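You operate a simulated robot arm through the tools that you are given. There is no shell and no other tool. Be economical: measure what you need, move in short steps, check, and stop when the job is done.

The job below is to be done with a simulated robot arm. You get a single attempt, and the scene is never put back.

## Task
Roll the bubbles out of the green book's label on the corner frame.
Fine: clamp it first and leave it clamped square; use the hand roller and put it back on the rest. Set down upright: hand roller. What is to be rubbed or washed off counts as gone when no trace of it is left.

Only the result counts: the job must be done as asked and must still hold three seconds after the hand-in. Knocking over, shifting, dropping, spilling or breaking anything else fails it.

## Robot
A 6-joint arm with a two-finger parallel gripper, fixed in place. Base frame: the origin is at the foot of the arm, x ahead of it, y to its left, z up; the work surface is at about z = 0.948. Lengths are in m, angles in rad, forces in N, time in s.
With the tool pointing down near the work surface it reaches from about 0.22 to 0.62 m from the base axis. Its first joint turns from -1.152 to 1.152 rad. Payload 2.7 kg.
The TCP is the grasp point between the finger pads, 0.023 m short of the fingertips. In the tool frame z runs along the fingers and y along their closing line. The gripper opens to 0.094 m. The fingers are 0.038 m wide and 0.01 m thick; the gripper's body (0.054 by 0.096 m) begins 0.039 m behind the TCP.
Orientation is that of the tool frame in the base frame, as a unit quaternion [w, x, y, z]. With the fingers straight down and closing along the base's y, the tool's x points along the base's -x, its y along +y and its z along -z.

## Interface
- The arm moves only by the tool nudge_tool. Its arguments are lists of equal length, an entry for each row: "slide": the shift along the tool's x, y, z in m, a list of three; "angular": the turn, a rotation vector about the tool's x, y, z in rad, a list of three. In form: {"slide": [[tx, ty, tz], ...], "angular": [[rx, ry, rz], ...]}. A call has 1 to 20 rows; each row shifts and turns the commanded pose from where the row before left it, along the tool's axes as they then stand. "gripper" is the gripper command, from -1 (fully open) to 1 (shut), values between in proportion, set as the call begins (left out, the last holds). Each row takes 0.2 s and may step no farther than 0.05 m and 0.15 rad from the row before; otherwise, or with a gripper value out of range, the whole call is refused. A pose out of reach is approached as far as the arm can. The call stops where the force on the tool passes 40 N (or 10 N more than at its start, if that is more) or the arm is blocked; 0.2 s more then pass. Each finger travels about 0.045 m/s and halts on what it meets, pressing with about 34 N; the grip force reading is that of the motor and also rises with nothing between the fingers. The clock runs only during rows and for 0.2 s after the last one: add rows that do not move to give the fingers time. The reply holds the time, the measured pose of the TCP, the force on the tool along the base axes, the opening and the grip force, in the units named above and with some noise, with the torque about the TCP (base axes, N m) and any sound that the robot's microphone picked up.
- Cameras (640 x 400 px; columns grow to the right, rows downward): "scene" is fixed at [0.0861, -0.4424, 1.4246]; the picture's right is [0.70, -0.71, 0.00], its down [-0.32, -0.32, -0.89] and it looks along [0.64, 0.62, -0.45] (base axes); focal length 320 px, centre (320, 200). "wrist" rides on the gripper at [0.086, 0.016, -0.075] in the tool frame; the picture's right is [-0.18, 0.98, 0.00], its down [-0.58, -0.11, -0.81] and it looks along [-0.79, -0.15, 0.59] (tool axes); focal length 243 px, centre (320, 200). There is no depth. A picture from a camera that has moved, and an enlarged one, comes with that camera's place and axes in the base frame and with its lens. The place of the scene camera against the robot may be out by one fixed shift of up to 0.012 m in any direction.
- snapshot(camera): a new picture of that camera. The clock stands still meanwhile.
- close_up(camera, box): a new picture of the part [left, top, right, bottom] of that camera's present view, enlarged. The clock stands still meanwhile.
- sign_off(): hands the job in; it is judged then, once.

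Work in short steps. Places have to be worked out from the pictures, the camera data and where the tool is seen: move nearer, look again, correct. Check each grasp and each placing, and mend what went wrong. You have 120 turns and 84 pictures in all, those below and enlarged ones among them. Open the gripper and draw the arm clear of the work before you hand the job in, unless the task says otherwise; then end with one line.

The tools are called after "Emit:" as a command line: name --argument value ..., lists and objects as JSON in quotes. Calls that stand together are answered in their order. nudge_tool: Moves the arm, as the interface text tells. Its arguments: {"type":"object","properties":{"slide":{"type":"array","items":{"type":"array","items":{"type":"number"}}},"angular":{"type":"array","items":{"type":"array","items":{"type":"number"}}},"gripper":{"type":"number"}},"required":["slide","angular"]} The other tools are called the same way: snapshot (camera) takes a picture; close_up (camera, box) takes an enlarged picture of a part of a camera's view; sign_off () hands the job in.

At the start:

```text
time: 0.0
tool_pos: [0.3656, 0.1164, 1.238]
orientation: [0.001, -0.001, 1.0, 0.0]
wrist_force: [0.3, -0.4, 0.1]
wrist_torque: [-0.02, 0.01, -0.01]
gripper_width: 0.0938
grasp_force: 0.1
```

scene: 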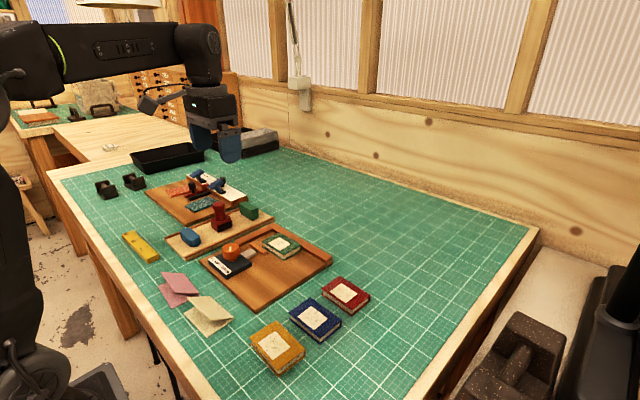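
wrist: 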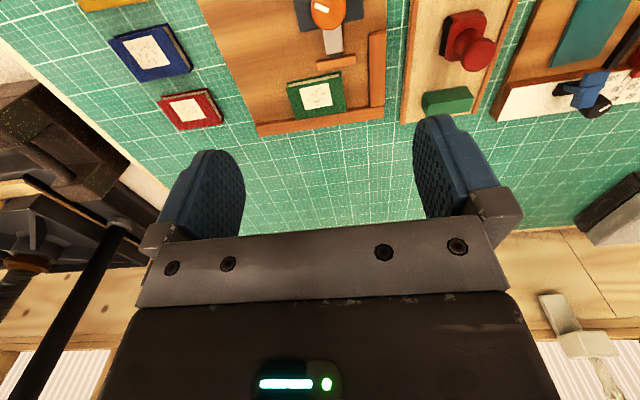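

I'll look closer at the work area in the scene view before moving.

Emit:
close_up --camera "scene" --box '[180, 210, 340, 310]'

Emit:
close_up --camera "scene" --box '[80, 150, 280, 275]'

Emit:
close_up --camera "wrist" --box '[190, 0, 510, 200]'

```text
4.00 times, centred on (260, 260) of scene
camera zoom: at [0.0861, -0.4424, 1.4246], right [0.7, -0.71, 0.0], down [-0.32, -0.32, -0.89], along [0.64, 0.62, -0.45], focal length 1280 px, centre (560, -40)
```

zoom: 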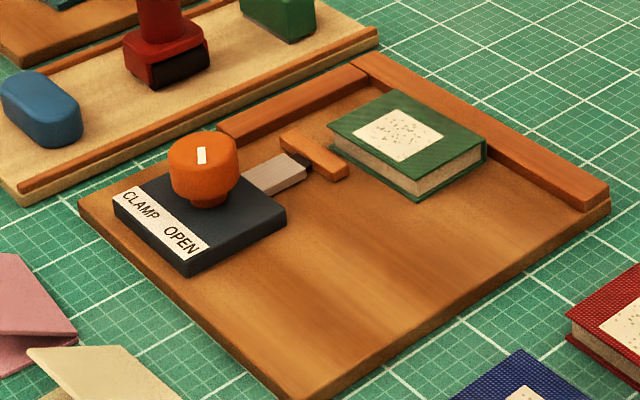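

```text
3.20 times, centred on (180, 212) of scene
camera zoom: at [0.0861, -0.4424, 1.4246], right [0.7, -0.71, 0.0], down [-0.32, -0.32, -0.89], along [0.64, 0.62, -0.45], focal length 1024 px, centre (768, 160)
```

zoom: 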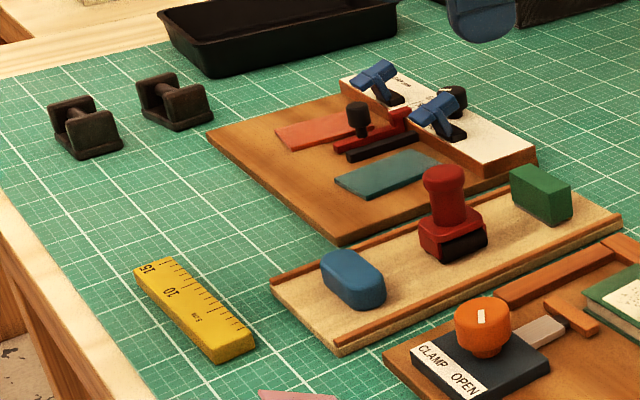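

```text
2.00 times, centred on (350, 100) of wrist
camera zoom: at [0.2802, 0.132, 1.3129], right [0.18, 0.98, 0.0], down [0.58, -0.11, 0.81], along [0.79, -0.15, -0.59], focal length 485 px, centre (260, 400)
```

zoom: 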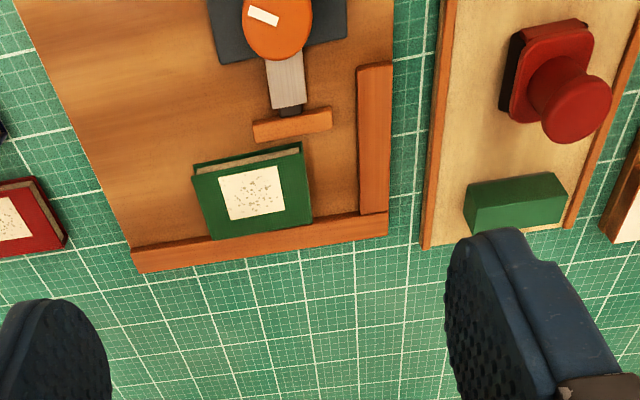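

Let me identify the roller and its rest more closely.

Emit:
close_up --camera "scene" --box '[160, 165, 280, 240]'

Emit:
close_up --camera "scene" --box '[88, 160, 168, 210]'

Emit:
close_up --camera "wrist" --box '[400, 0, 640, 150]'

```text
5.33 times, centred on (220, 202) of scene
camera zoom: at [0.0861, -0.4424, 1.4246], right [0.7, -0.71, 0.0], down [-0.32, -0.32, -0.89], along [0.64, 0.62, -0.45], focal length 1707 px, centre (853, 187)
```

zoom: 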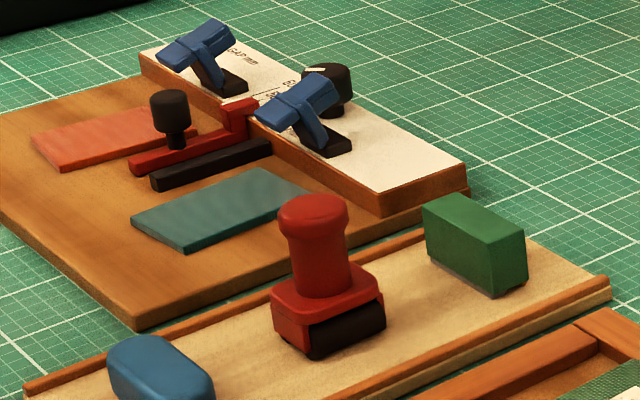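

```text
8.00 times, centred on (128, 185) of scene
camera zoom: at [0.0861, -0.4424, 1.4246], right [0.7, -0.71, 0.0], down [-0.32, -0.32, -0.89], along [0.64, 0.62, -0.45], focal length 2561 px, centre (1856, 320)
```

zoom: 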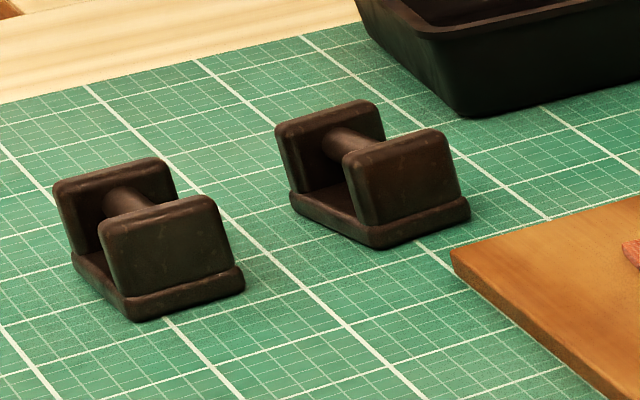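

```text
2.67 times, centred on (520, 75) of wrist
camera zoom: at [0.2802, 0.132, 1.3129], right [0.18, 0.98, 0.0], down [0.58, -0.11, 0.81], along [0.79, -0.15, -0.59], focal length 647 px, centre (-213, 533)
```

zoom: 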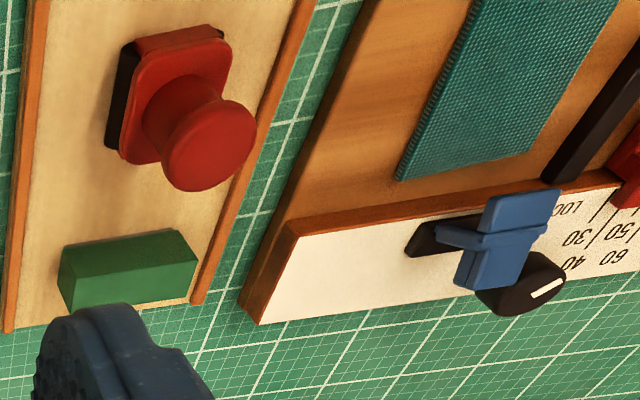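

The red tool with the black bar is the hand roller on the rest; the book sits at x≈.44–.50, y≈.05–.13, apparently off the side fence. I tilt the camera downward to get a near top view.

Emit:
nudge_tool --slide '[[0, 0, 0], [0, 0, 0], [0, 0, 0], [0, 0, 0], [0, 0, 0], [0, 0, 0]]' --angular '[[0, 0.15, 0], [0, 0.15, 0], [0, 0.15, 0], [0, 0.15, 0], [0, 0.15, 0], [0, 0.1, 0]]'

Emit:
snapshot --camera "wrist"

```text
time: 1.4
tool_pos: [0.3104, 0.1149, 1.1231]
orientation: [-0.411, 0.0, 0.912, 0.001]
wrist_force: [-0.8, 0.7, 0.7]
wrist_torque: [0.0, 0.04, -0.03]
gripper_width: 0.094
grasp_force: 0.0
out of reach, approached as far as the arm can: row 3, 4, 5, 6
```

```text
75 pictures are left
camera wrist: at [0.31, 0.13, 1.2382], right [0.12, 0.98, -0.14], down [0.99, -0.11, 0.1], along [0.08, -0.15, -0.99], focal length 243 px, centre (320, 200)
```

wrist: 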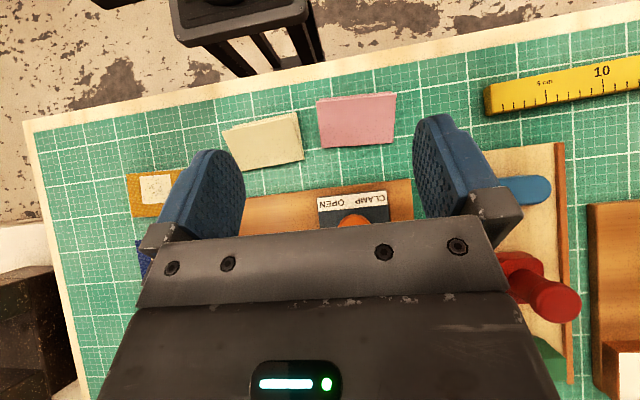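

That tilted too far and went out of reach; I rotate back to about 0.35 rad of tilt.

Emit:
nudge_tool --slide '[[0, 0, 0], [0, 0, 0], [0, 0, 0], [0, 0, 0]]' --angular '[[0, -0.15, 0], [0, -0.15, 0], [0, -0.15, 0], [0, 0, 0]]'

Emit:
snapshot --camera "wrist"

```text
time: 2.4
tool_pos: [0.3104, 0.1135, 1.1227]
orientation: [-0.198, 0.001, 0.98, 0.001]
wrist_force: [0.3, 0.5, 1.0]
wrist_torque: [0.0, -0.02, -0.02]
gripper_width: 0.0945
grasp_force: 0.1
```

```text
74 pictures are left
camera wrist: at [0.261, 0.1299, 1.2268], right [0.17, 0.98, -0.07], down [0.85, -0.11, 0.52], along [0.5, -0.15, -0.85], focal length 243 px, centre (320, 200)
```

wrist: 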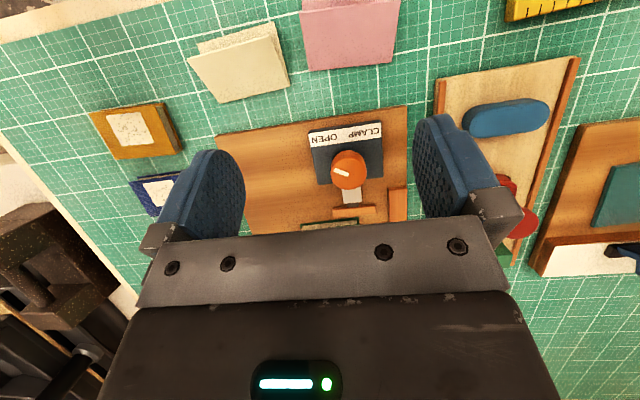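

The knob pointer appears toward OPEN. I zoom for its angle and take positions.

Emit:
close_up --camera "wrist" --box '[280, 110, 420, 230]'

```text
3.33 times, centred on (350, 170) of wrist
camera zoom: at [0.261, 0.1299, 1.2268], right [0.17, 0.98, -0.07], down [0.85, -0.11, 0.52], along [0.5, -0.15, -0.85], focal length 809 px, centre (220, 300)
```

zoom: 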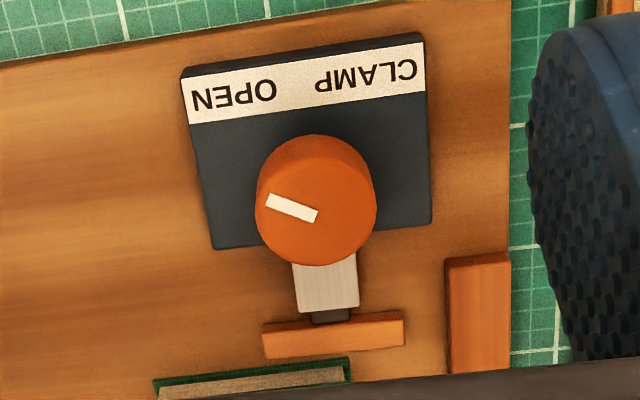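

Knob top is near (0.365, 0.125, ~1.0), pointing to OPEN. I move the view forward 0.1 m to inspect the book, fences and jaw.

Emit:
nudge_tool --slide '[[-0.0307, 0, -0.013], [-0.0307, 0, -0.013], [-0.0307, 0, -0.013], [0, 0, 0]]' --angular '[[0, 0, 0], [0, 0, 0], [0, 0, 0], [0, 0, 0]]'

Emit:
snapshot --camera "wrist"

Emit:
close_up --camera "wrist" --box '[220, 60, 460, 220]'

```text
time: 3.4
tool_pos: [0.4143, 0.113, 1.1228]
orientation: [-0.198, 0.0, 0.98, 0.0]
wrist_force: [0.3, -0.9, -0.5]
wrist_torque: [0.01, -0.03, -0.02]
gripper_width: 0.0938
grasp_force: 0.1
```

```text
72 pictures are left
camera wrist: at [0.3625, 0.129, 1.2262], right [0.17, 0.98, -0.07], down [0.85, -0.11, 0.52], along [0.5, -0.15, -0.85], focal length 243 px, centre (320, 200)
```

wrist: 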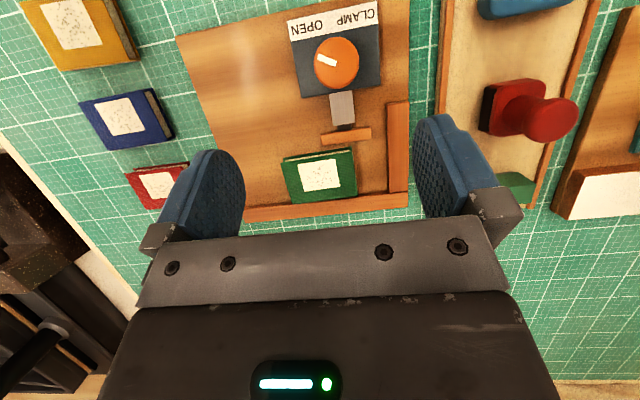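

```text
2.50 times, centred on (340, 140) of wrist
camera zoom: at [0.3625, 0.129, 1.2262], right [0.17, 0.98, -0.07], down [0.85, -0.11, 0.52], along [0.5, -0.15, -0.85], focal length 606 px, centre (270, 350)
```

zoom: 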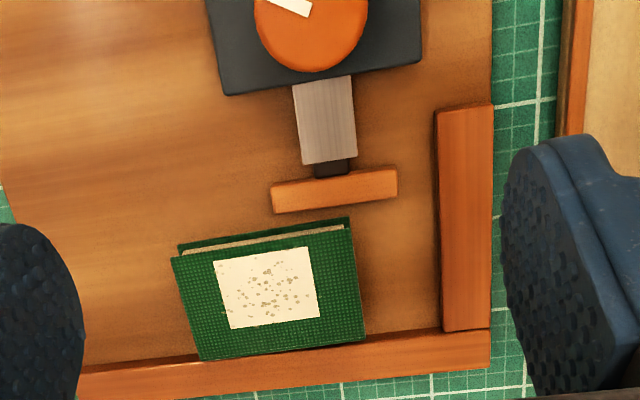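

The book is about square, ~36 mm from the side fence (inner face y≈0.167) and ~5 mm from the far fence (x≈0.508). I'll straighten the tool, close the fingers, and go to the book's −y side to push it in.

Emit:
nudge_tool --slide '[[0, 0, 0], [0, 0, 0], [0, 0, 0], [-0.031, -0.044, 0], [-0.031, -0.047, 0], [0, 0, 0.05], [0, 0, 0.03], [0, 0, 0]]' --angular '[[0, -0.1329, 0], [0, -0.1329, 0], [0, -0.1329, 0], [0, 0, 0], [0, 0, 0], [0, 0, 0], [0, 0, 0], [0, 0, 0]]' --gripper 1

Emit:
snapshot --camera "wrist"

Emit:
close_up --camera "scene" --box '[180, 190, 340, 290]'

```text
refused: row 4 steps farther than a row can; nothing moved
```

```text
70 pictures are left
camera wrist: at [0.3625, 0.129, 1.2262], right [0.17, 0.98, -0.07], down [0.85, -0.11, 0.52], along [0.5, -0.15, -0.85], focal length 243 px, centre (320, 200)
```

wrist: 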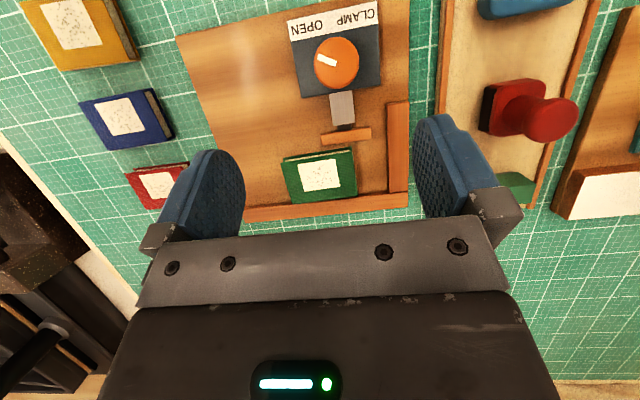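

```text
4.00 times, centred on (260, 240) of scene
camera zoom: at [0.0861, -0.4424, 1.4246], right [0.7, -0.71, 0.0], down [-0.32, -0.32, -0.89], along [0.64, 0.62, -0.45], focal length 1280 px, centre (560, 40)
```

zoom: 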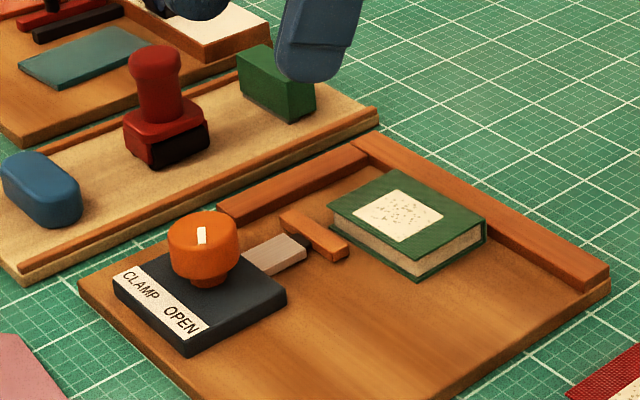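

The row was too long; I resend with smaller steps.

Emit:
nudge_tool --slide '[[0, 0, 0], [0, 0, 0], [0, 0, 0], [-0.021, -0.03, 0], [-0.021, -0.03, 0], [-0.02, -0.031, 0], [0, 0, 0.04], [0, 0, 0.04], [0, 0, 0]]' --angular '[[0, -0.1329, 0], [0, -0.1329, 0], [0, -0.1329, 0], [0, 0, 0], [0, 0, 0], [0, 0, 0], [0, 0, 0], [0, 0, 0], [0, 0, 0]]' --gripper 1

Emit:
snapshot --camera "wrist"

Emit:
close_up --camera "scene" --box '[180, 190, 340, 290]'

```text
time: 5.4
tool_pos: [0.4733, 0.0233, 1.0426]
orientation: [-0.002, 0.0, 1.0, 0.0]
wrist_force: [0.2, 0.7, 0.0]
wrist_torque: [-0.07, -0.03, 0.0]
gripper_width: 0.0001
grasp_force: 33.7
```

```text
68 pictures are left
camera wrist: at [0.3874, 0.0388, 1.1186], right [0.18, 0.98, 0.0], down [0.58, -0.11, 0.81], along [0.79, -0.15, -0.59], focal length 243 px, centre (320, 200)
```

wrist: 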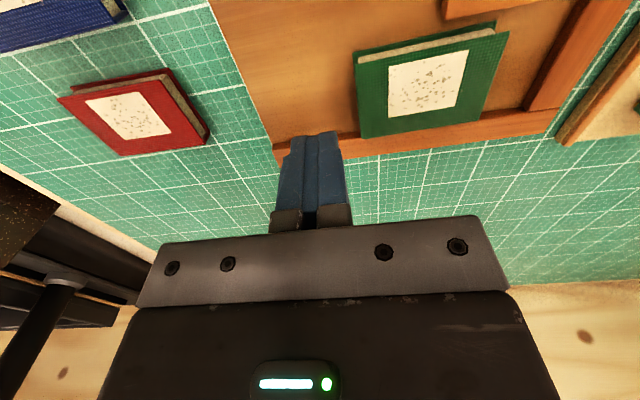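

```text
4.00 times, centred on (260, 240) of scene
camera zoom: at [0.0861, -0.4424, 1.4246], right [0.7, -0.71, 0.0], down [-0.32, -0.32, -0.89], along [0.64, 0.62, -0.45], focal length 1280 px, centre (560, 40)
```

zoom: 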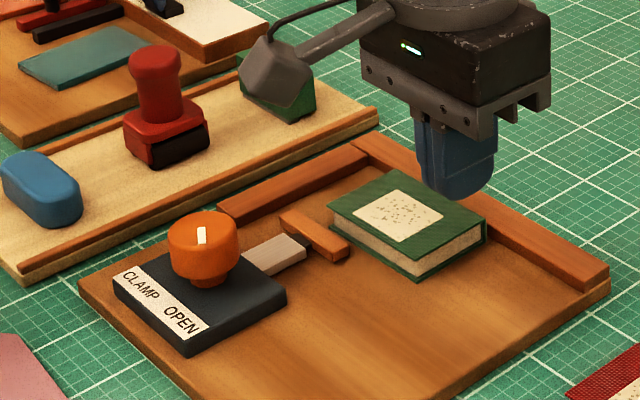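

Fingers are closed at (0.473, 0.023) clear of the book's −y edge; I lower towards the board, watching for contact.

Emit:
nudge_tool --slide '[[0, 0, 0.02], [0, 0, 0.02], [0, 0, 0.005], [0, 0, 0.003], [0, 0, 0]]' --angular '[[0, 0, 0], [0, 0, 0], [0, 0, 0], [0, 0, 0], [0, 0, 0]]'

Emit:
close_up --camera "scene" --box '[220, 200, 340, 275]'

Emit:
close_up --camera "wrist" --box '[260, 0, 520, 180]'

```text
time: 6.6
tool_pos: [0.4736, 0.0227, 0.9938]
orientation: [-0.001, 0.0, 1.0, 0.0]
wrist_force: [0.0, 0.5, 0.4]
wrist_torque: [-0.02, -0.02, 0.0]
gripper_width: 0.0
grasp_force: 33.9
```

```text
5.33 times, centred on (280, 238) of scene
camera zoom: at [0.0861, -0.4424, 1.4246], right [0.7, -0.71, 0.0], down [-0.32, -0.32, -0.89], along [0.64, 0.62, -0.45], focal length 1707 px, centre (533, 0)
```

zoom: 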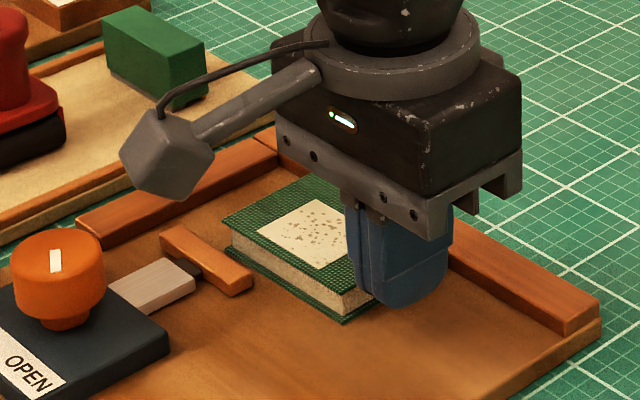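

```text
2.22 times, centred on (390, 90) of wrist
camera zoom: at [0.3873, 0.0385, 1.071], right [0.18, 0.98, 0.0], down [0.58, -0.11, 0.81], along [0.79, -0.15, -0.59], focal length 539 px, centre (164, 444)
```

zoom: 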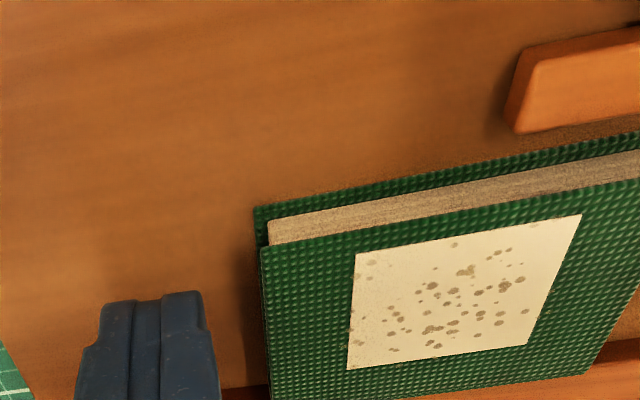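

Tip is at z≈0.971, beside the book and free of contact. I lower 3 mm more and push the book toward +y.

Emit:
nudge_tool --slide '[[0, 0, 0.003], [0, 0.01, 0], [0, 0.01, 0], [0, 0.006, 0], [0, 0.006, 0], [0, 0.006, 0], [0, 0.006, 0], [0, 0, 0]]' --angular '[[0, 0, 0], [0, 0, 0], [0, 0, 0], [0, 0, 0], [0, 0, 0], [0, 0, 0], [0, 0, 0], [0, 0, 0]]'

Emit:
close_up --camera "wrist" --box '[260, 0, 520, 180]'

```text
time: 8.4
tool_pos: [0.4726, 0.0666, 0.9918]
orientation: [-0.001, 0.0, 1.0, 0.0]
wrist_force: [0.7, 0.3, -0.2]
wrist_torque: [0.02, 0.0, 0.05]
gripper_width: 0.0
grasp_force: 34.3
```

```text
2.22 times, centred on (390, 90) of wrist
camera zoom: at [0.3878, 0.0834, 1.0676], right [0.18, 0.98, 0.0], down [0.58, -0.11, 0.81], along [0.79, -0.15, -0.59], focal length 539 px, centre (164, 444)
```

zoom: 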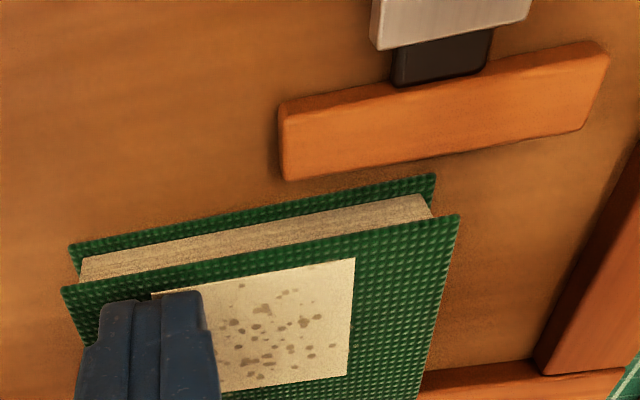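

The fingers passed above the book (it hasn't moved; its top is below 0.969). I back off and go down until the board is felt.

Emit:
nudge_tool --slide '[[0, 0, -0.01], [0, -0.025, 0], [0, -0.025, 0], [0, 0, 0.012], [0, 0, 0.003], [0, 0, 0.003], [0, 0, 0]]' --angular '[[0, 0, 0], [0, 0, 0], [0, 0, 0], [0, 0, 0], [0, 0, 0], [0, 0, 0], [0, 0, 0]]'

Emit:
close_up --camera "wrist" --box '[260, 0, 520, 180]'

```text
time: 10.0
tool_pos: [0.4737, 0.0182, 0.9844]
orientation: [0.0, 0.0, 1.0, 0.0]
wrist_force: [1.0, -0.3, 0.0]
wrist_torque: [0.01, -0.01, -0.03]
gripper_width: 0.0003
grasp_force: 33.8
```

```text
2.22 times, centred on (390, 90) of wrist
camera zoom: at [0.3874, 0.0332, 1.0607], right [0.18, 0.98, 0.0], down [0.58, -0.11, 0.81], along [0.79, -0.15, -0.59], focal length 539 px, centre (164, 444)
```

zoom: 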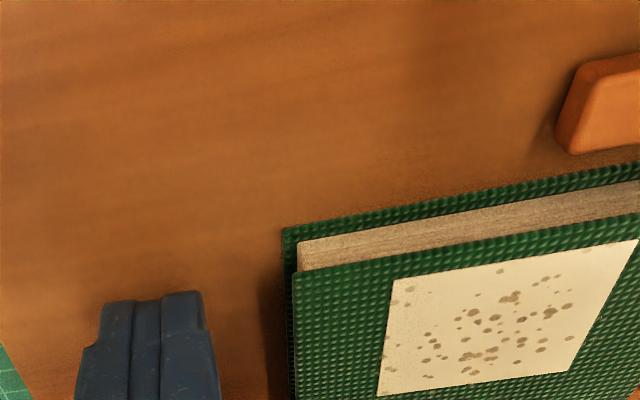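

Triangulation puts the book top at z≈0.967 and its −y edge at y≈0.046. I go slightly lower, seeking the board.

Emit:
nudge_tool --slide '[[0, 0, 0.002], [0, 0, 0.002], [0, 0, 0]]' --angular '[[0, 0, 0], [0, 0, 0], [0, 0, 0]]'

```text
time: 10.8
tool_pos: [0.4733, 0.0186, 0.9809]
orientation: [-0.001, 0.0, 1.0, 0.0]
wrist_force: [0.1, 0.5, 1.1]
wrist_torque: [-0.02, -0.02, 0.01]
gripper_width: 0.0002
grasp_force: 33.8
```

Tip ≈0.958. I center on the book in x (0.485) and push +y until the force shows the fence.

Emit:
nudge_tool --slide '[[-0.012, 0, 0], [0, 0.01, 0], [0, 0.008, 0], [0, 0.006, 0], [0, 0.006, 0], [0, 0.006, 0], [0, 0.006, 0], [0, 0, 0]]' --angular '[[0, 0, 0], [0, 0, 0], [0, 0, 0], [0, 0, 0], [0, 0, 0], [0, 0, 0], [0, 0, 0], [0, 0, 0]]'

Emit:
snapshot --camera "wrist"

Emit:
close_up --camera "scene" --box '[220, 200, 340, 275]'

```text
time: 12.6
tool_pos: [0.4852, 0.059, 0.9796]
orientation: [-0.001, -0.001, 1.0, 0.0]
wrist_force: [0.0, -0.4, 1.2]
wrist_torque: [0.02, 0.01, 0.01]
gripper_width: 0.0003
grasp_force: 34.3
```

```text
62 pictures are left
camera wrist: at [0.4, 0.075, 1.056], right [0.18, 0.98, 0.0], down [0.58, -0.11, 0.81], along [0.79, -0.15, -0.59], focal length 243 px, centre (320, 200)
```

wrist: 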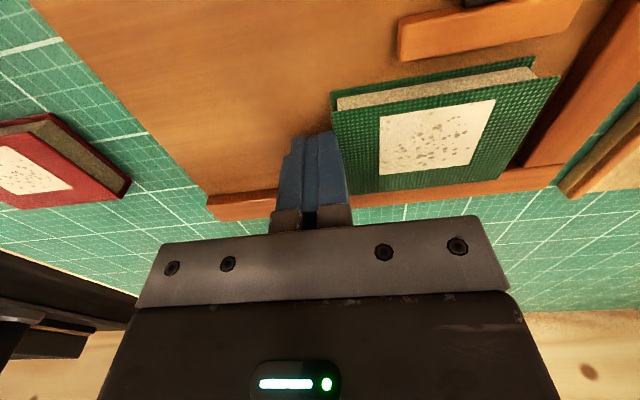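

```text
5.33 times, centred on (280, 238) of scene
camera zoom: at [0.0861, -0.4424, 1.4246], right [0.7, -0.71, 0.0], down [-0.32, -0.32, -0.89], along [0.64, 0.62, -0.45], focal length 1707 px, centre (533, 0)
```

zoom: 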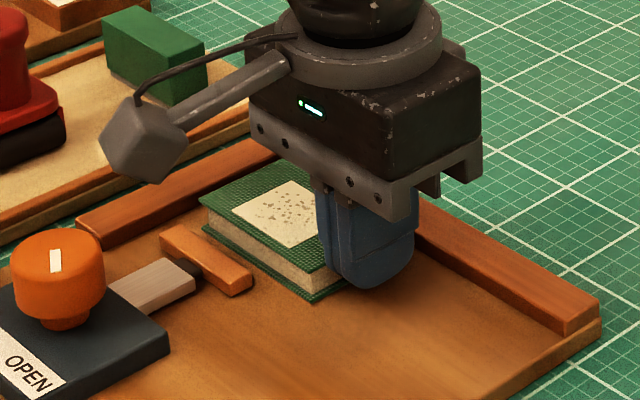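

The book is sliding with the fingers. I continue in small steps until the fence stops it.

Emit:
nudge_tool --slide '[[0, 0.005, 0], [0, 0.004, 0], [0, 0.003, 0], [0, 0.002, 0], [0, 0.002, 0], [0, 0, 0]]' --angular '[[0, 0, 0], [0, 0, 0], [0, 0, 0], [0, 0, 0], [0, 0, 0], [0, 0, 0]]'

Emit:
close_up --camera "wrist" --box '[320, 0, 640, 200]'

```text
time: 14.0
tool_pos: [0.4861, 0.0759, 0.9797]
orientation: [-0.001, 0.0, 1.0, 0.001]
wrist_force: [0.5, 0.1, 0.0]
wrist_torque: [0.0, -0.04, 0.01]
gripper_width: 0.0
grasp_force: 34.4
```

```text
2.00 times, centred on (480, 100) of wrist
camera zoom: at [0.4001, 0.0911, 1.0559], right [0.18, 0.98, 0.0], down [0.58, -0.11, 0.81], along [0.79, -0.15, -0.59], focal length 485 px, centre (0, 400)
```

zoom: 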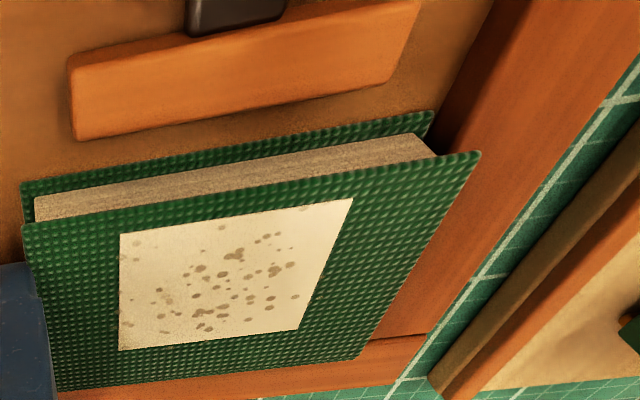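

Very near the fence; continue with 1.5 mm steps until force appears.

Emit:
nudge_tool --slide '[[0, 0.0015, 0], [0, 0.0015, 0], [0, 0.0015, 0], [0, 0, 0]]' --angular '[[0, 0, 0], [0, 0, 0], [0, 0, 0], [0, 0, 0]]'

Emit:
close_up --camera "wrist" --box '[320, 0, 640, 200]'

```text
time: 15.0
tool_pos: [0.4859, 0.0775, 0.9815]
orientation: [-0.001, 0.0, 1.0, -0.001]
wrist_force: [3.4, -17.9, 2.0]
wrist_torque: [-0.33, -0.05, -0.03]
gripper_width: 0.0
grasp_force: 34.1
```

```text
2.00 times, centred on (480, 100) of wrist
camera zoom: at [0.3997, 0.0934, 1.0566], right [0.18, 0.98, 0.0], down [0.58, -0.11, 0.81], along [0.79, -0.15, -0.59], focal length 485 px, centre (0, 400)
```

zoom: 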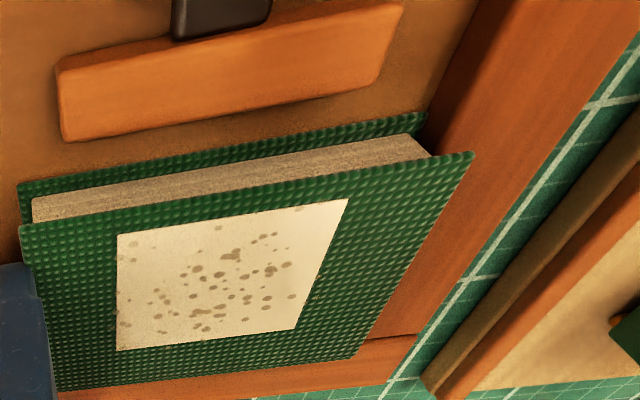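

Force −18 N in y: book is against the side fence. I back off, rise, open, and move above the knob (≈0.367, 0.125, top ≈0.997).

Emit:
nudge_tool --slide '[[0, -0.01, 0], [0, -0.015, 0], [0, 0, -0.04], [0, 0, -0.04], [0.03, 0.022, 0], [0.03, 0.022, 0], [0.03, 0.022, 0], [0.029, 0.0068, 0], [0, 0, 0]]' --angular '[[0, 0, 0], [0, 0, 0], [0, 0, 0], [0, 0, 0], [0, 0, 0], [0, 0, 0], [0, 0, 0], [0, 0, 0], [0, 0, 0]]'

Emit:
nudge_tool --slide '[[0, 0, 0], [0, 0, 0], [0, 0, 0], [0, 0, 0], [0, 0, 0], [0, 0, 0], [0, 0, 0], [0, 0, 0]]' --angular '[[0, 0, -0.15], [0, 0, -0.15], [0, 0, -0.15], [0, 0, -0.15], [0, 0, -0.15], [0, 0, -0.15], [0, 0, -0.15], [0, 0, 0]]' --gripper -1

Emit:
snapshot --camera "wrist"

Emit:
close_up --camera "scene" --box '[180, 190, 340, 290]'

```text
time: 17.0
tool_pos: [0.3663, 0.1285, 1.0595]
orientation: [-0.001, 0.0, 1.0, 0.0]
wrist_force: [-0.2, -0.3, 0.8]
wrist_torque: [0.0, 0.05, 0.04]
gripper_width: 0.0001
grasp_force: 34.2
```

```text
time: 18.8
tool_pos: [0.366, 0.1273, 1.0597]
orientation: [0.0, -0.501, 0.865, 0.0]
wrist_force: [0.5, -0.3, 0.6]
wrist_torque: [0.0, -0.01, 0.0]
gripper_width: 0.0941
grasp_force: 0.0
```

```text
58 pictures are left
camera wrist: at [0.3101, 0.06, 1.1361], right [-0.76, 0.65, 0.0], down [0.38, 0.45, 0.81], along [0.52, 0.61, -0.59], focal length 243 px, centre (320, 200)
```

wrist: 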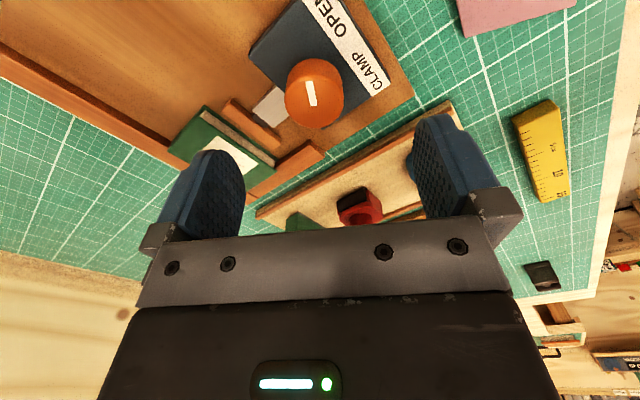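

```text
4.00 times, centred on (260, 240) of scene
camera zoom: at [0.0861, -0.4424, 1.4246], right [0.7, -0.71, 0.0], down [-0.32, -0.32, -0.89], along [0.64, 0.62, -0.45], focal length 1280 px, centre (560, 40)
```

zoom: 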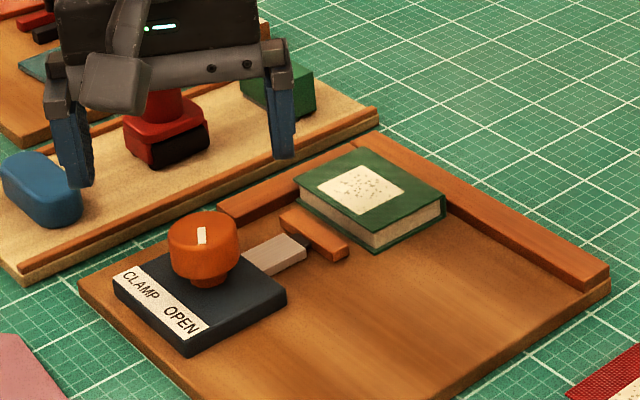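

The gripper is turned ~60° CCW and roughly over the knob (estimate 0.367, 0.124). I fine-shift and descend around it.

Emit:
nudge_tool --slide '[[0.002, -0.0025, 0], [0, 0, 0.03], [0, 0, 0.02], [0, 0, 0.007], [0, 0, 0]]' --angular '[[0, 0, 0], [0, 0, 0], [0, 0, 0], [0, 0, 0], [0, 0, 0]]'

Emit:
close_up --camera "scene" --box '[180, 190, 340, 290]'

Emit:
snapshot --camera "wrist"

```text
time: 20.0
tool_pos: [0.3679, 0.1234, 1.0026]
orientation: [-0.001, -0.501, 0.865, -0.001]
wrist_force: [-0.1, 0.2, 0.8]
wrist_torque: [0.0, 0.0, -0.01]
gripper_width: 0.0944
grasp_force: 0.0
```

```text
4.00 times, centred on (260, 240) of scene
camera zoom: at [0.0861, -0.4424, 1.4246], right [0.7, -0.71, 0.0], down [-0.32, -0.32, -0.89], along [0.64, 0.62, -0.45], focal length 1280 px, centre (560, 40)
```

zoom: 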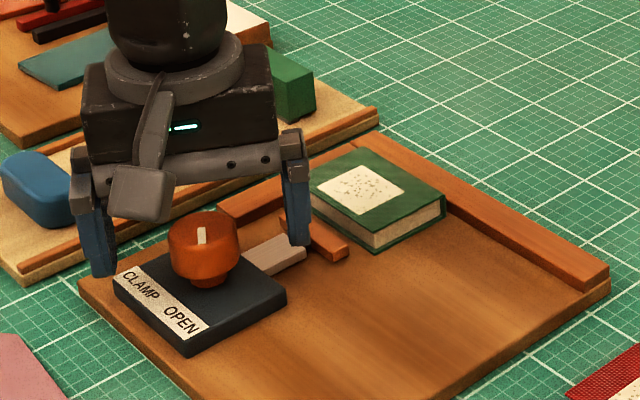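

```text
55 pictures are left
camera wrist: at [0.3115, 0.0561, 1.0794], right [-0.76, 0.65, 0.0], down [0.38, 0.45, 0.81], along [0.52, 0.61, -0.59], focal length 243 px, centre (320, 200)
```

wrist: 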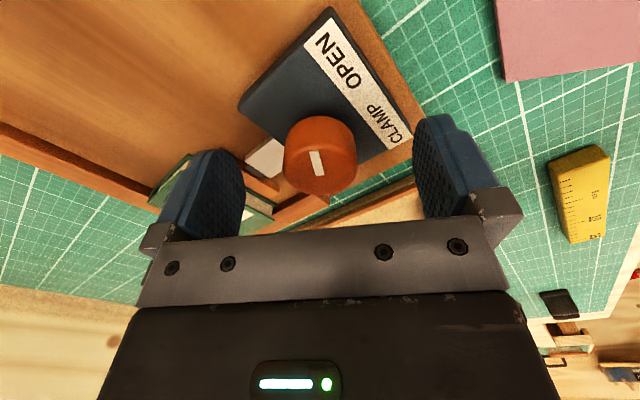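

The knob is centered between the fingers within ~2 mm. I close on it.

Emit:
nudge_tool --slide '[[0, 0, 0.002], [0, 0, 0], [0, 0, 0], [0, 0, 0], [0, 0, 0]]' --angular '[[0, 0, 0], [0, 0, 0], [0, 0, 0], [0, 0, 0], [0, 0, 0]]' --gripper 1

```text
time: 21.2
tool_pos: [0.3683, 0.1225, 1.0009]
orientation: [0.0, -0.501, 0.866, 0.0]
wrist_force: [4.5, -2.6, -5.8]
wrist_torque: [-0.06, -0.24, -0.01]
gripper_width: 0.0373
grasp_force: 45.0
```

Knob gripped (37 mm). I turn clockwise (positive about tool z) ~0.6 rad and check.

Emit:
nudge_tool --slide '[[0, 0, 0], [0, 0, 0], [0, 0, 0], [0, 0, 0], [0, 0, 0]]' --angular '[[0, 0, 0.15], [0, 0, 0.15], [0, 0, 0.15], [0, 0, 0.15], [0, 0, 0]]'

Emit:
close_up --camera "scene" --box '[180, 190, 340, 290]'

Emit:
close_up --camera "wrist" --box '[160, 0, 480, 200]'

```text
time: 22.4
tool_pos: [0.3681, 0.1239, 1.0013]
orientation: [-0.001, -0.222, 0.975, -0.001]
wrist_force: [5.1, -7.7, -7.2]
wrist_torque: [0.1, -0.8, 0.01]
gripper_width: 0.0373
grasp_force: 44.7
```

```text
4.00 times, centred on (260, 240) of scene
camera zoom: at [0.0863, -0.4426, 1.4246], right [0.7, -0.71, 0.0], down [-0.32, -0.32, -0.89], along [0.64, 0.62, -0.45], focal length 1280 px, centre (560, 40)
```

zoom: 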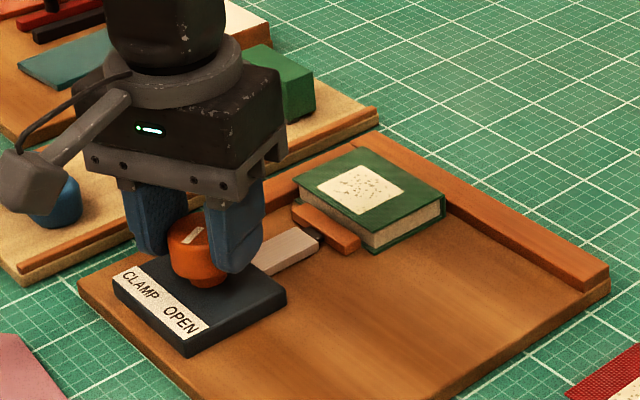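

```text
2.00 times, centred on (320, 100) of wrist
camera zoom: at [0.2832, 0.101, 1.0776], right [-0.26, 0.97, 0.0], down [0.57, 0.15, 0.81], along [0.78, 0.21, -0.59], focal length 485 px, centre (320, 400)
```

zoom: 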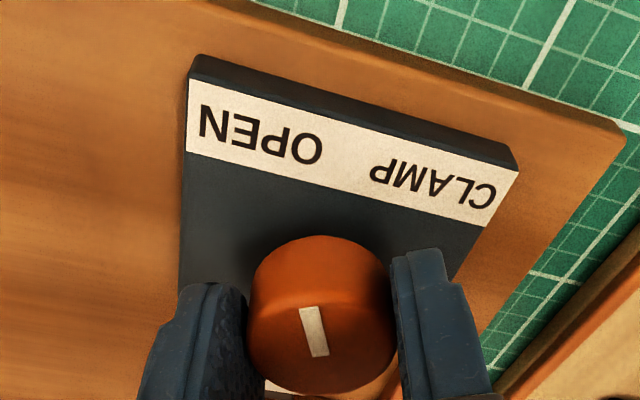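

The jaw is advancing. Keep turning in steps.

Emit:
nudge_tool --slide '[[0, 0, 0], [0, 0, 0], [0, 0, 0], [0, 0, 0]]' --angular '[[0, 0, 0.12], [0, 0, 0.12], [0, 0, 0.12], [0, 0, 0]]'

Emit:
close_up --camera "scene" --box '[180, 190, 340, 290]'

```text
time: 23.4
tool_pos: [0.367, 0.1244, 1.0024]
orientation: [-0.001, -0.043, 0.999, 0.0]
wrist_force: [4.5, -3.8, -2.3]
wrist_torque: [-0.23, 0.23, 0.04]
gripper_width: 0.0371
grasp_force: 45.3
```

```text
4.00 times, centred on (260, 240) of scene
camera zoom: at [0.0863, -0.4425, 1.4246], right [0.7, -0.71, 0.0], down [-0.32, -0.32, -0.89], along [0.64, 0.62, -0.45], focal length 1280 px, centre (560, 40)
```

zoom: 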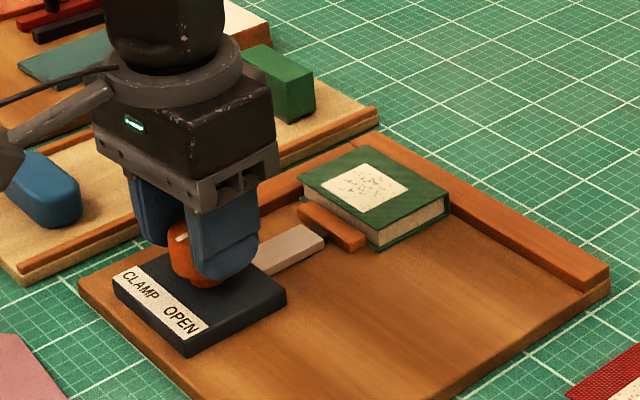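

The jaw now pushes the book onto the far fence. Continue turning.

Emit:
nudge_tool --slide '[[0, 0, 0], [0, 0, 0], [0, 0, 0], [0, 0, 0]]' --angular '[[0, 0, 0.12], [0, 0, 0.12], [0, 0, 0.12], [0, 0, 0]]'

Emit:
close_up --camera "wrist" --box '[160, 0, 480, 200]'

Emit:
close_up --camera "scene" --box '[180, 190, 340, 290]'

```text
time: 24.4
tool_pos: [0.3661, 0.1249, 1.0008]
orientation: [0.0, 0.135, 0.991, 0.002]
wrist_force: [-2.4, 12.5, 3.8]
wrist_torque: [0.24, 0.09, 0.03]
gripper_width: 0.0373
grasp_force: 45.2
```

```text
2.00 times, centred on (320, 100) of wrist
camera zoom: at [0.289, 0.1637, 1.0775], right [0.44, 0.9, 0.0], down [0.53, -0.26, 0.81], along [0.72, -0.36, -0.59], focal length 485 px, centre (320, 400)
```

zoom: 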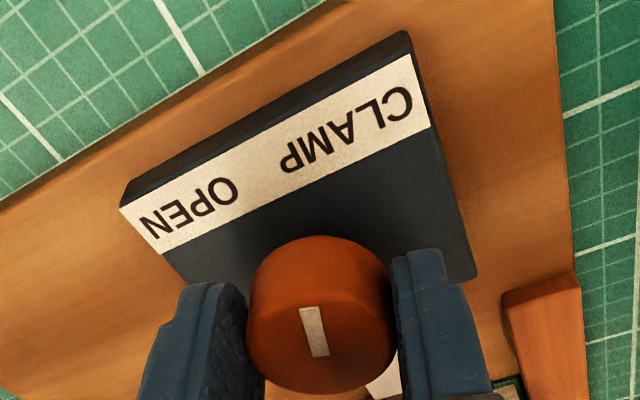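

```text
4.00 times, centred on (260, 240) of scene
camera zoom: at [0.086, -0.442, 1.4248], right [0.7, -0.71, 0.0], down [-0.32, -0.32, -0.89], along [0.64, 0.62, -0.45], focal length 1280 px, centre (560, 40)
```

zoom: 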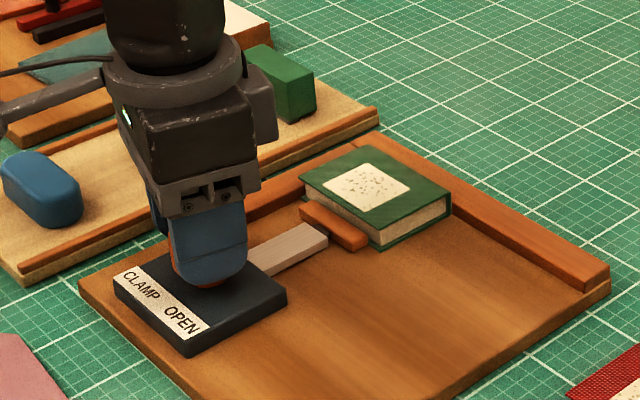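

Pointer is passing toward CLAMP; book still slightly advancing. Continue until a stop is felt.

Emit:
nudge_tool --slide '[[0, 0, 0], [0, 0, 0], [0, 0, 0], [0, 0, 0]]' --angular '[[0, 0, 0.1], [0, 0, 0.1], [0, 0, 0.1], [0, 0, 0]]'

Emit:
close_up --camera "scene" --box '[180, 190, 340, 290]'

```text
time: 25.4
tool_pos: [0.3673, 0.1259, 1.0019]
orientation: [0.0, 0.282, 0.959, 0.0]
wrist_force: [-1.2, 16.7, 1.1]
wrist_torque: [0.58, 0.06, 0.03]
gripper_width: 0.0374
grasp_force: 45.2
```

```text
4.00 times, centred on (260, 240) of scene
camera zoom: at [0.0861, -0.4419, 1.4248], right [0.7, -0.71, 0.0], down [-0.32, -0.32, -0.89], along [0.64, 0.62, -0.45], focal length 1280 px, centre (560, 40)
```

zoom: 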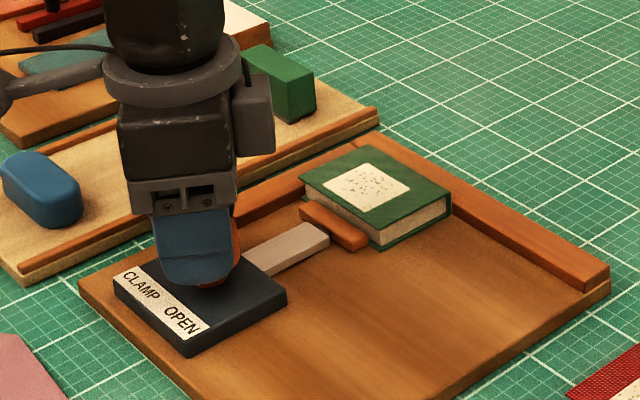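

Small further advance; the pointer likely still short of CLAMP. Continue.

Emit:
nudge_tool --slide '[[0, 0, 0], [0, 0, 0], [0, 0, 0], [0, 0, 0]]' --angular '[[0, 0, 0.1], [0, 0, 0.1], [0, 0, 0.1], [0, 0, 0]]'

Emit:
close_up --camera "wrist" --box '[160, 0, 480, 200]'

Emit:
close_up --camera "scene" --box '[240, 210, 304, 260]'

```text
time: 26.4
tool_pos: [0.367, 0.1263, 1.0015]
orientation: [0.0, 0.423, 0.906, 0.0]
wrist_force: [3.1, 25.4, 5.8]
wrist_torque: [0.43, -0.06, 0.05]
gripper_width: 0.0374
grasp_force: 45.1
```

```text
2.00 times, centred on (320, 100) of wrist
camera zoom: at [0.325, 0.2024, 1.0774], right [0.87, 0.49, 0.0], down [0.29, -0.52, 0.81], along [0.4, -0.7, -0.59], focal length 485 px, centre (320, 400)
```

zoom: 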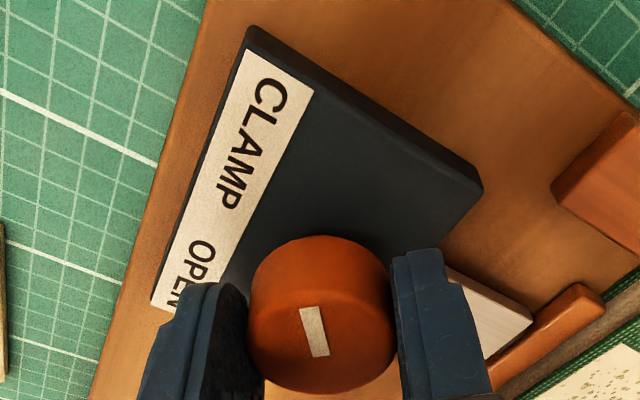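

```text
8.00 times, centred on (272, 235) of scene
camera zoom: at [0.0861, -0.4417, 1.4249], right [0.7, -0.71, 0.0], down [-0.32, -0.32, -0.89], along [0.64, 0.62, -0.45], focal length 2561 px, centre (704, -80)
```

zoom: 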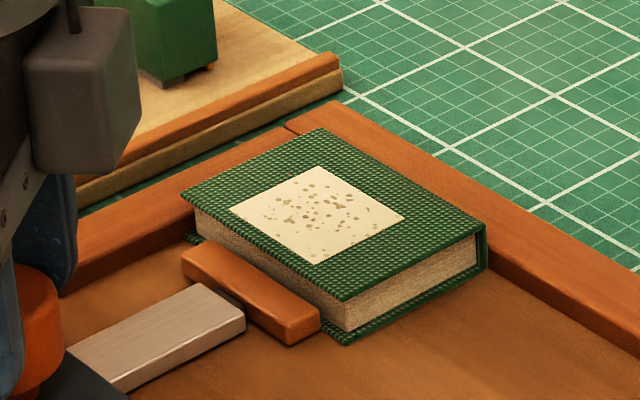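

Lateral y load (25 N) is building from a small off-centre grip; I shift ~3 mm +y to relieve and keep turning.

Emit:
nudge_tool --slide '[[0.0023, 0.0019, 0], [0, 0, 0], [0, 0, 0], [0, 0, 0], [0, 0, 0]]' --angular '[[0, 0, 0], [0, 0, 0.1], [0, 0, 0.1], [0, 0, 0.1], [0, 0, 0]]'

Emit:
close_up --camera "wrist" --box '[160, 0, 480, 200]'

Emit:
close_up --camera "scene" --box '[240, 210, 304, 260]'

```text
time: 27.6
tool_pos: [0.3676, 0.1293, 1.0021]
orientation: [-0.001, 0.553, 0.833, 0.001]
wrist_force: [10.1, 7.2, 2.2]
wrist_torque: [-0.28, -0.42, 0.51]
gripper_width: 0.0371
grasp_force: 44.7
```

```text
2.00 times, centred on (320, 100) of wrist
camera zoom: at [0.3495, 0.2141, 1.0774], right [0.98, 0.21, 0.0], down [0.13, -0.58, 0.81], along [0.17, -0.79, -0.59], focal length 485 px, centre (320, 400)
```

zoom: 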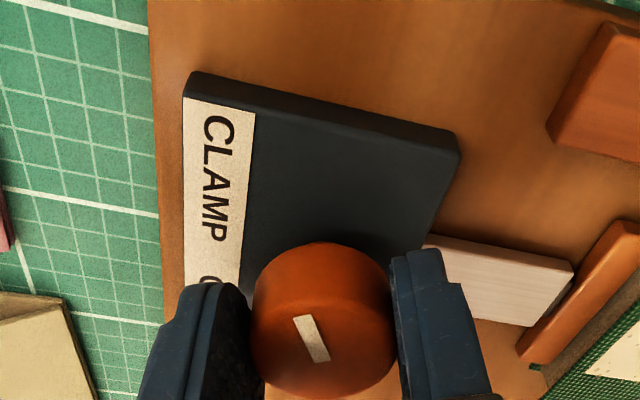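

```text
8.00 times, centred on (272, 235) of scene
camera zoom: at [0.0864, -0.4421, 1.4247], right [0.7, -0.71, 0.0], down [-0.32, -0.32, -0.89], along [0.64, 0.62, -0.45], focal length 2561 px, centre (704, -80)
```

zoom: 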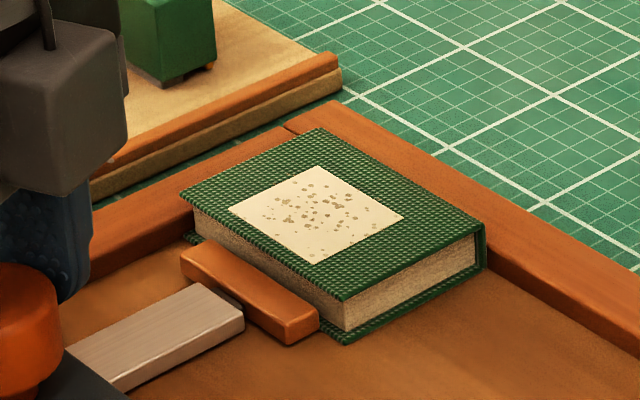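

Torque jumped to 0.5 Nm and the knob slipped slightly in the grip: it's at its stop with the book held. I release and rise.

Emit:
nudge_tool --slide '[[0, 0, 0], [0, 0, 0], [0, 0, 0], [0, 0, 0], [0, 0, -0.04], [0, 0, -0.04], [0, 0, -0.02], [0, 0, 0]]' --angular '[[0, 0, 0], [0, 0, 0], [0, 0, 0], [0, 0, 0], [0, 0, 0], [0, 0, 0], [0, 0, 0], [0, 0, 0]]' --gripper -1

Emit:
nudge_tool --slide '[[0, 0, 0], [0, 0, 0], [0, 0, 0], [0, 0, 0], [0, 0, 0], [0, 0, 0], [0, 0, 0], [0, 0, 0], [0, 0, 0]]' --angular '[[0, 0, -0.15], [0, 0, -0.15], [0, 0, -0.15], [0, 0, -0.15], [0, 0, -0.15], [0, 0, -0.15], [0, 0, -0.15], [0, 0, -0.12], [0, 0, 0]]'

Emit:
snapshot --camera "wrist"

Emit:
close_up --camera "scene" --box '[180, 190, 340, 290]'

```text
time: 29.4
tool_pos: [0.367, 0.1293, 1.1013]
orientation: [-0.001, 0.552, 0.834, -0.001]
wrist_force: [1.1, -0.3, 0.5]
wrist_torque: [0.0, -0.02, -0.01]
gripper_width: 0.0942
grasp_force: 0.0
```

```text
time: 31.4
tool_pos: [0.3687, 0.1274, 1.1013]
orientation: [-0.001, 0.0, 1.0, 0.0]
wrist_force: [1.3, 0.7, -0.1]
wrist_torque: [0.01, 0.0, -0.02]
gripper_width: 0.0942
grasp_force: 0.2
```

```text
44 pictures are left
camera wrist: at [0.2823, 0.1433, 1.1779], right [0.18, 0.98, 0.0], down [0.58, -0.11, 0.81], along [0.79, -0.15, -0.59], focal length 243 px, centre (320, 200)
```

wrist: 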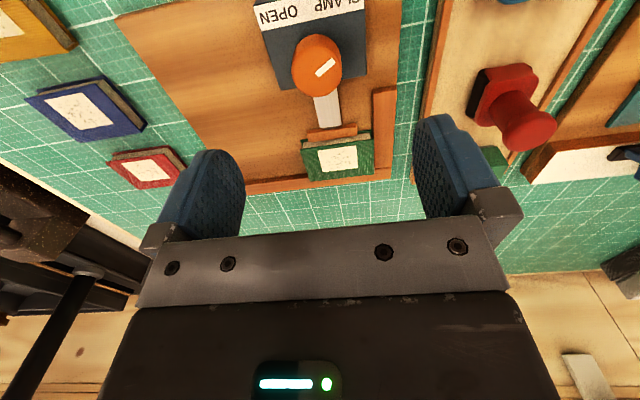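

```text
4.00 times, centred on (260, 240) of scene
camera zoom: at [0.0861, -0.4424, 1.4246], right [0.7, -0.71, 0.0], down [-0.32, -0.32, -0.89], along [0.64, 0.62, -0.45], focal length 1280 px, centre (560, 40)
```

zoom: 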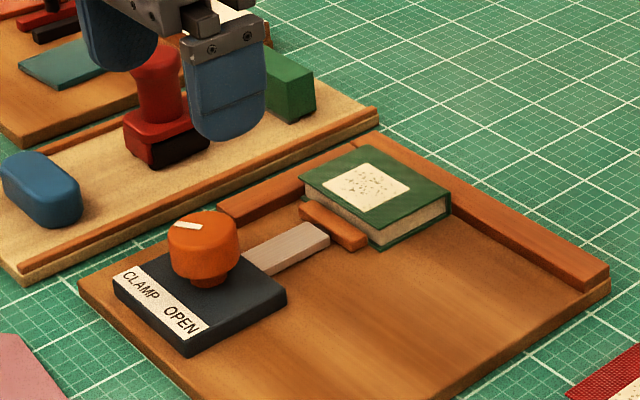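

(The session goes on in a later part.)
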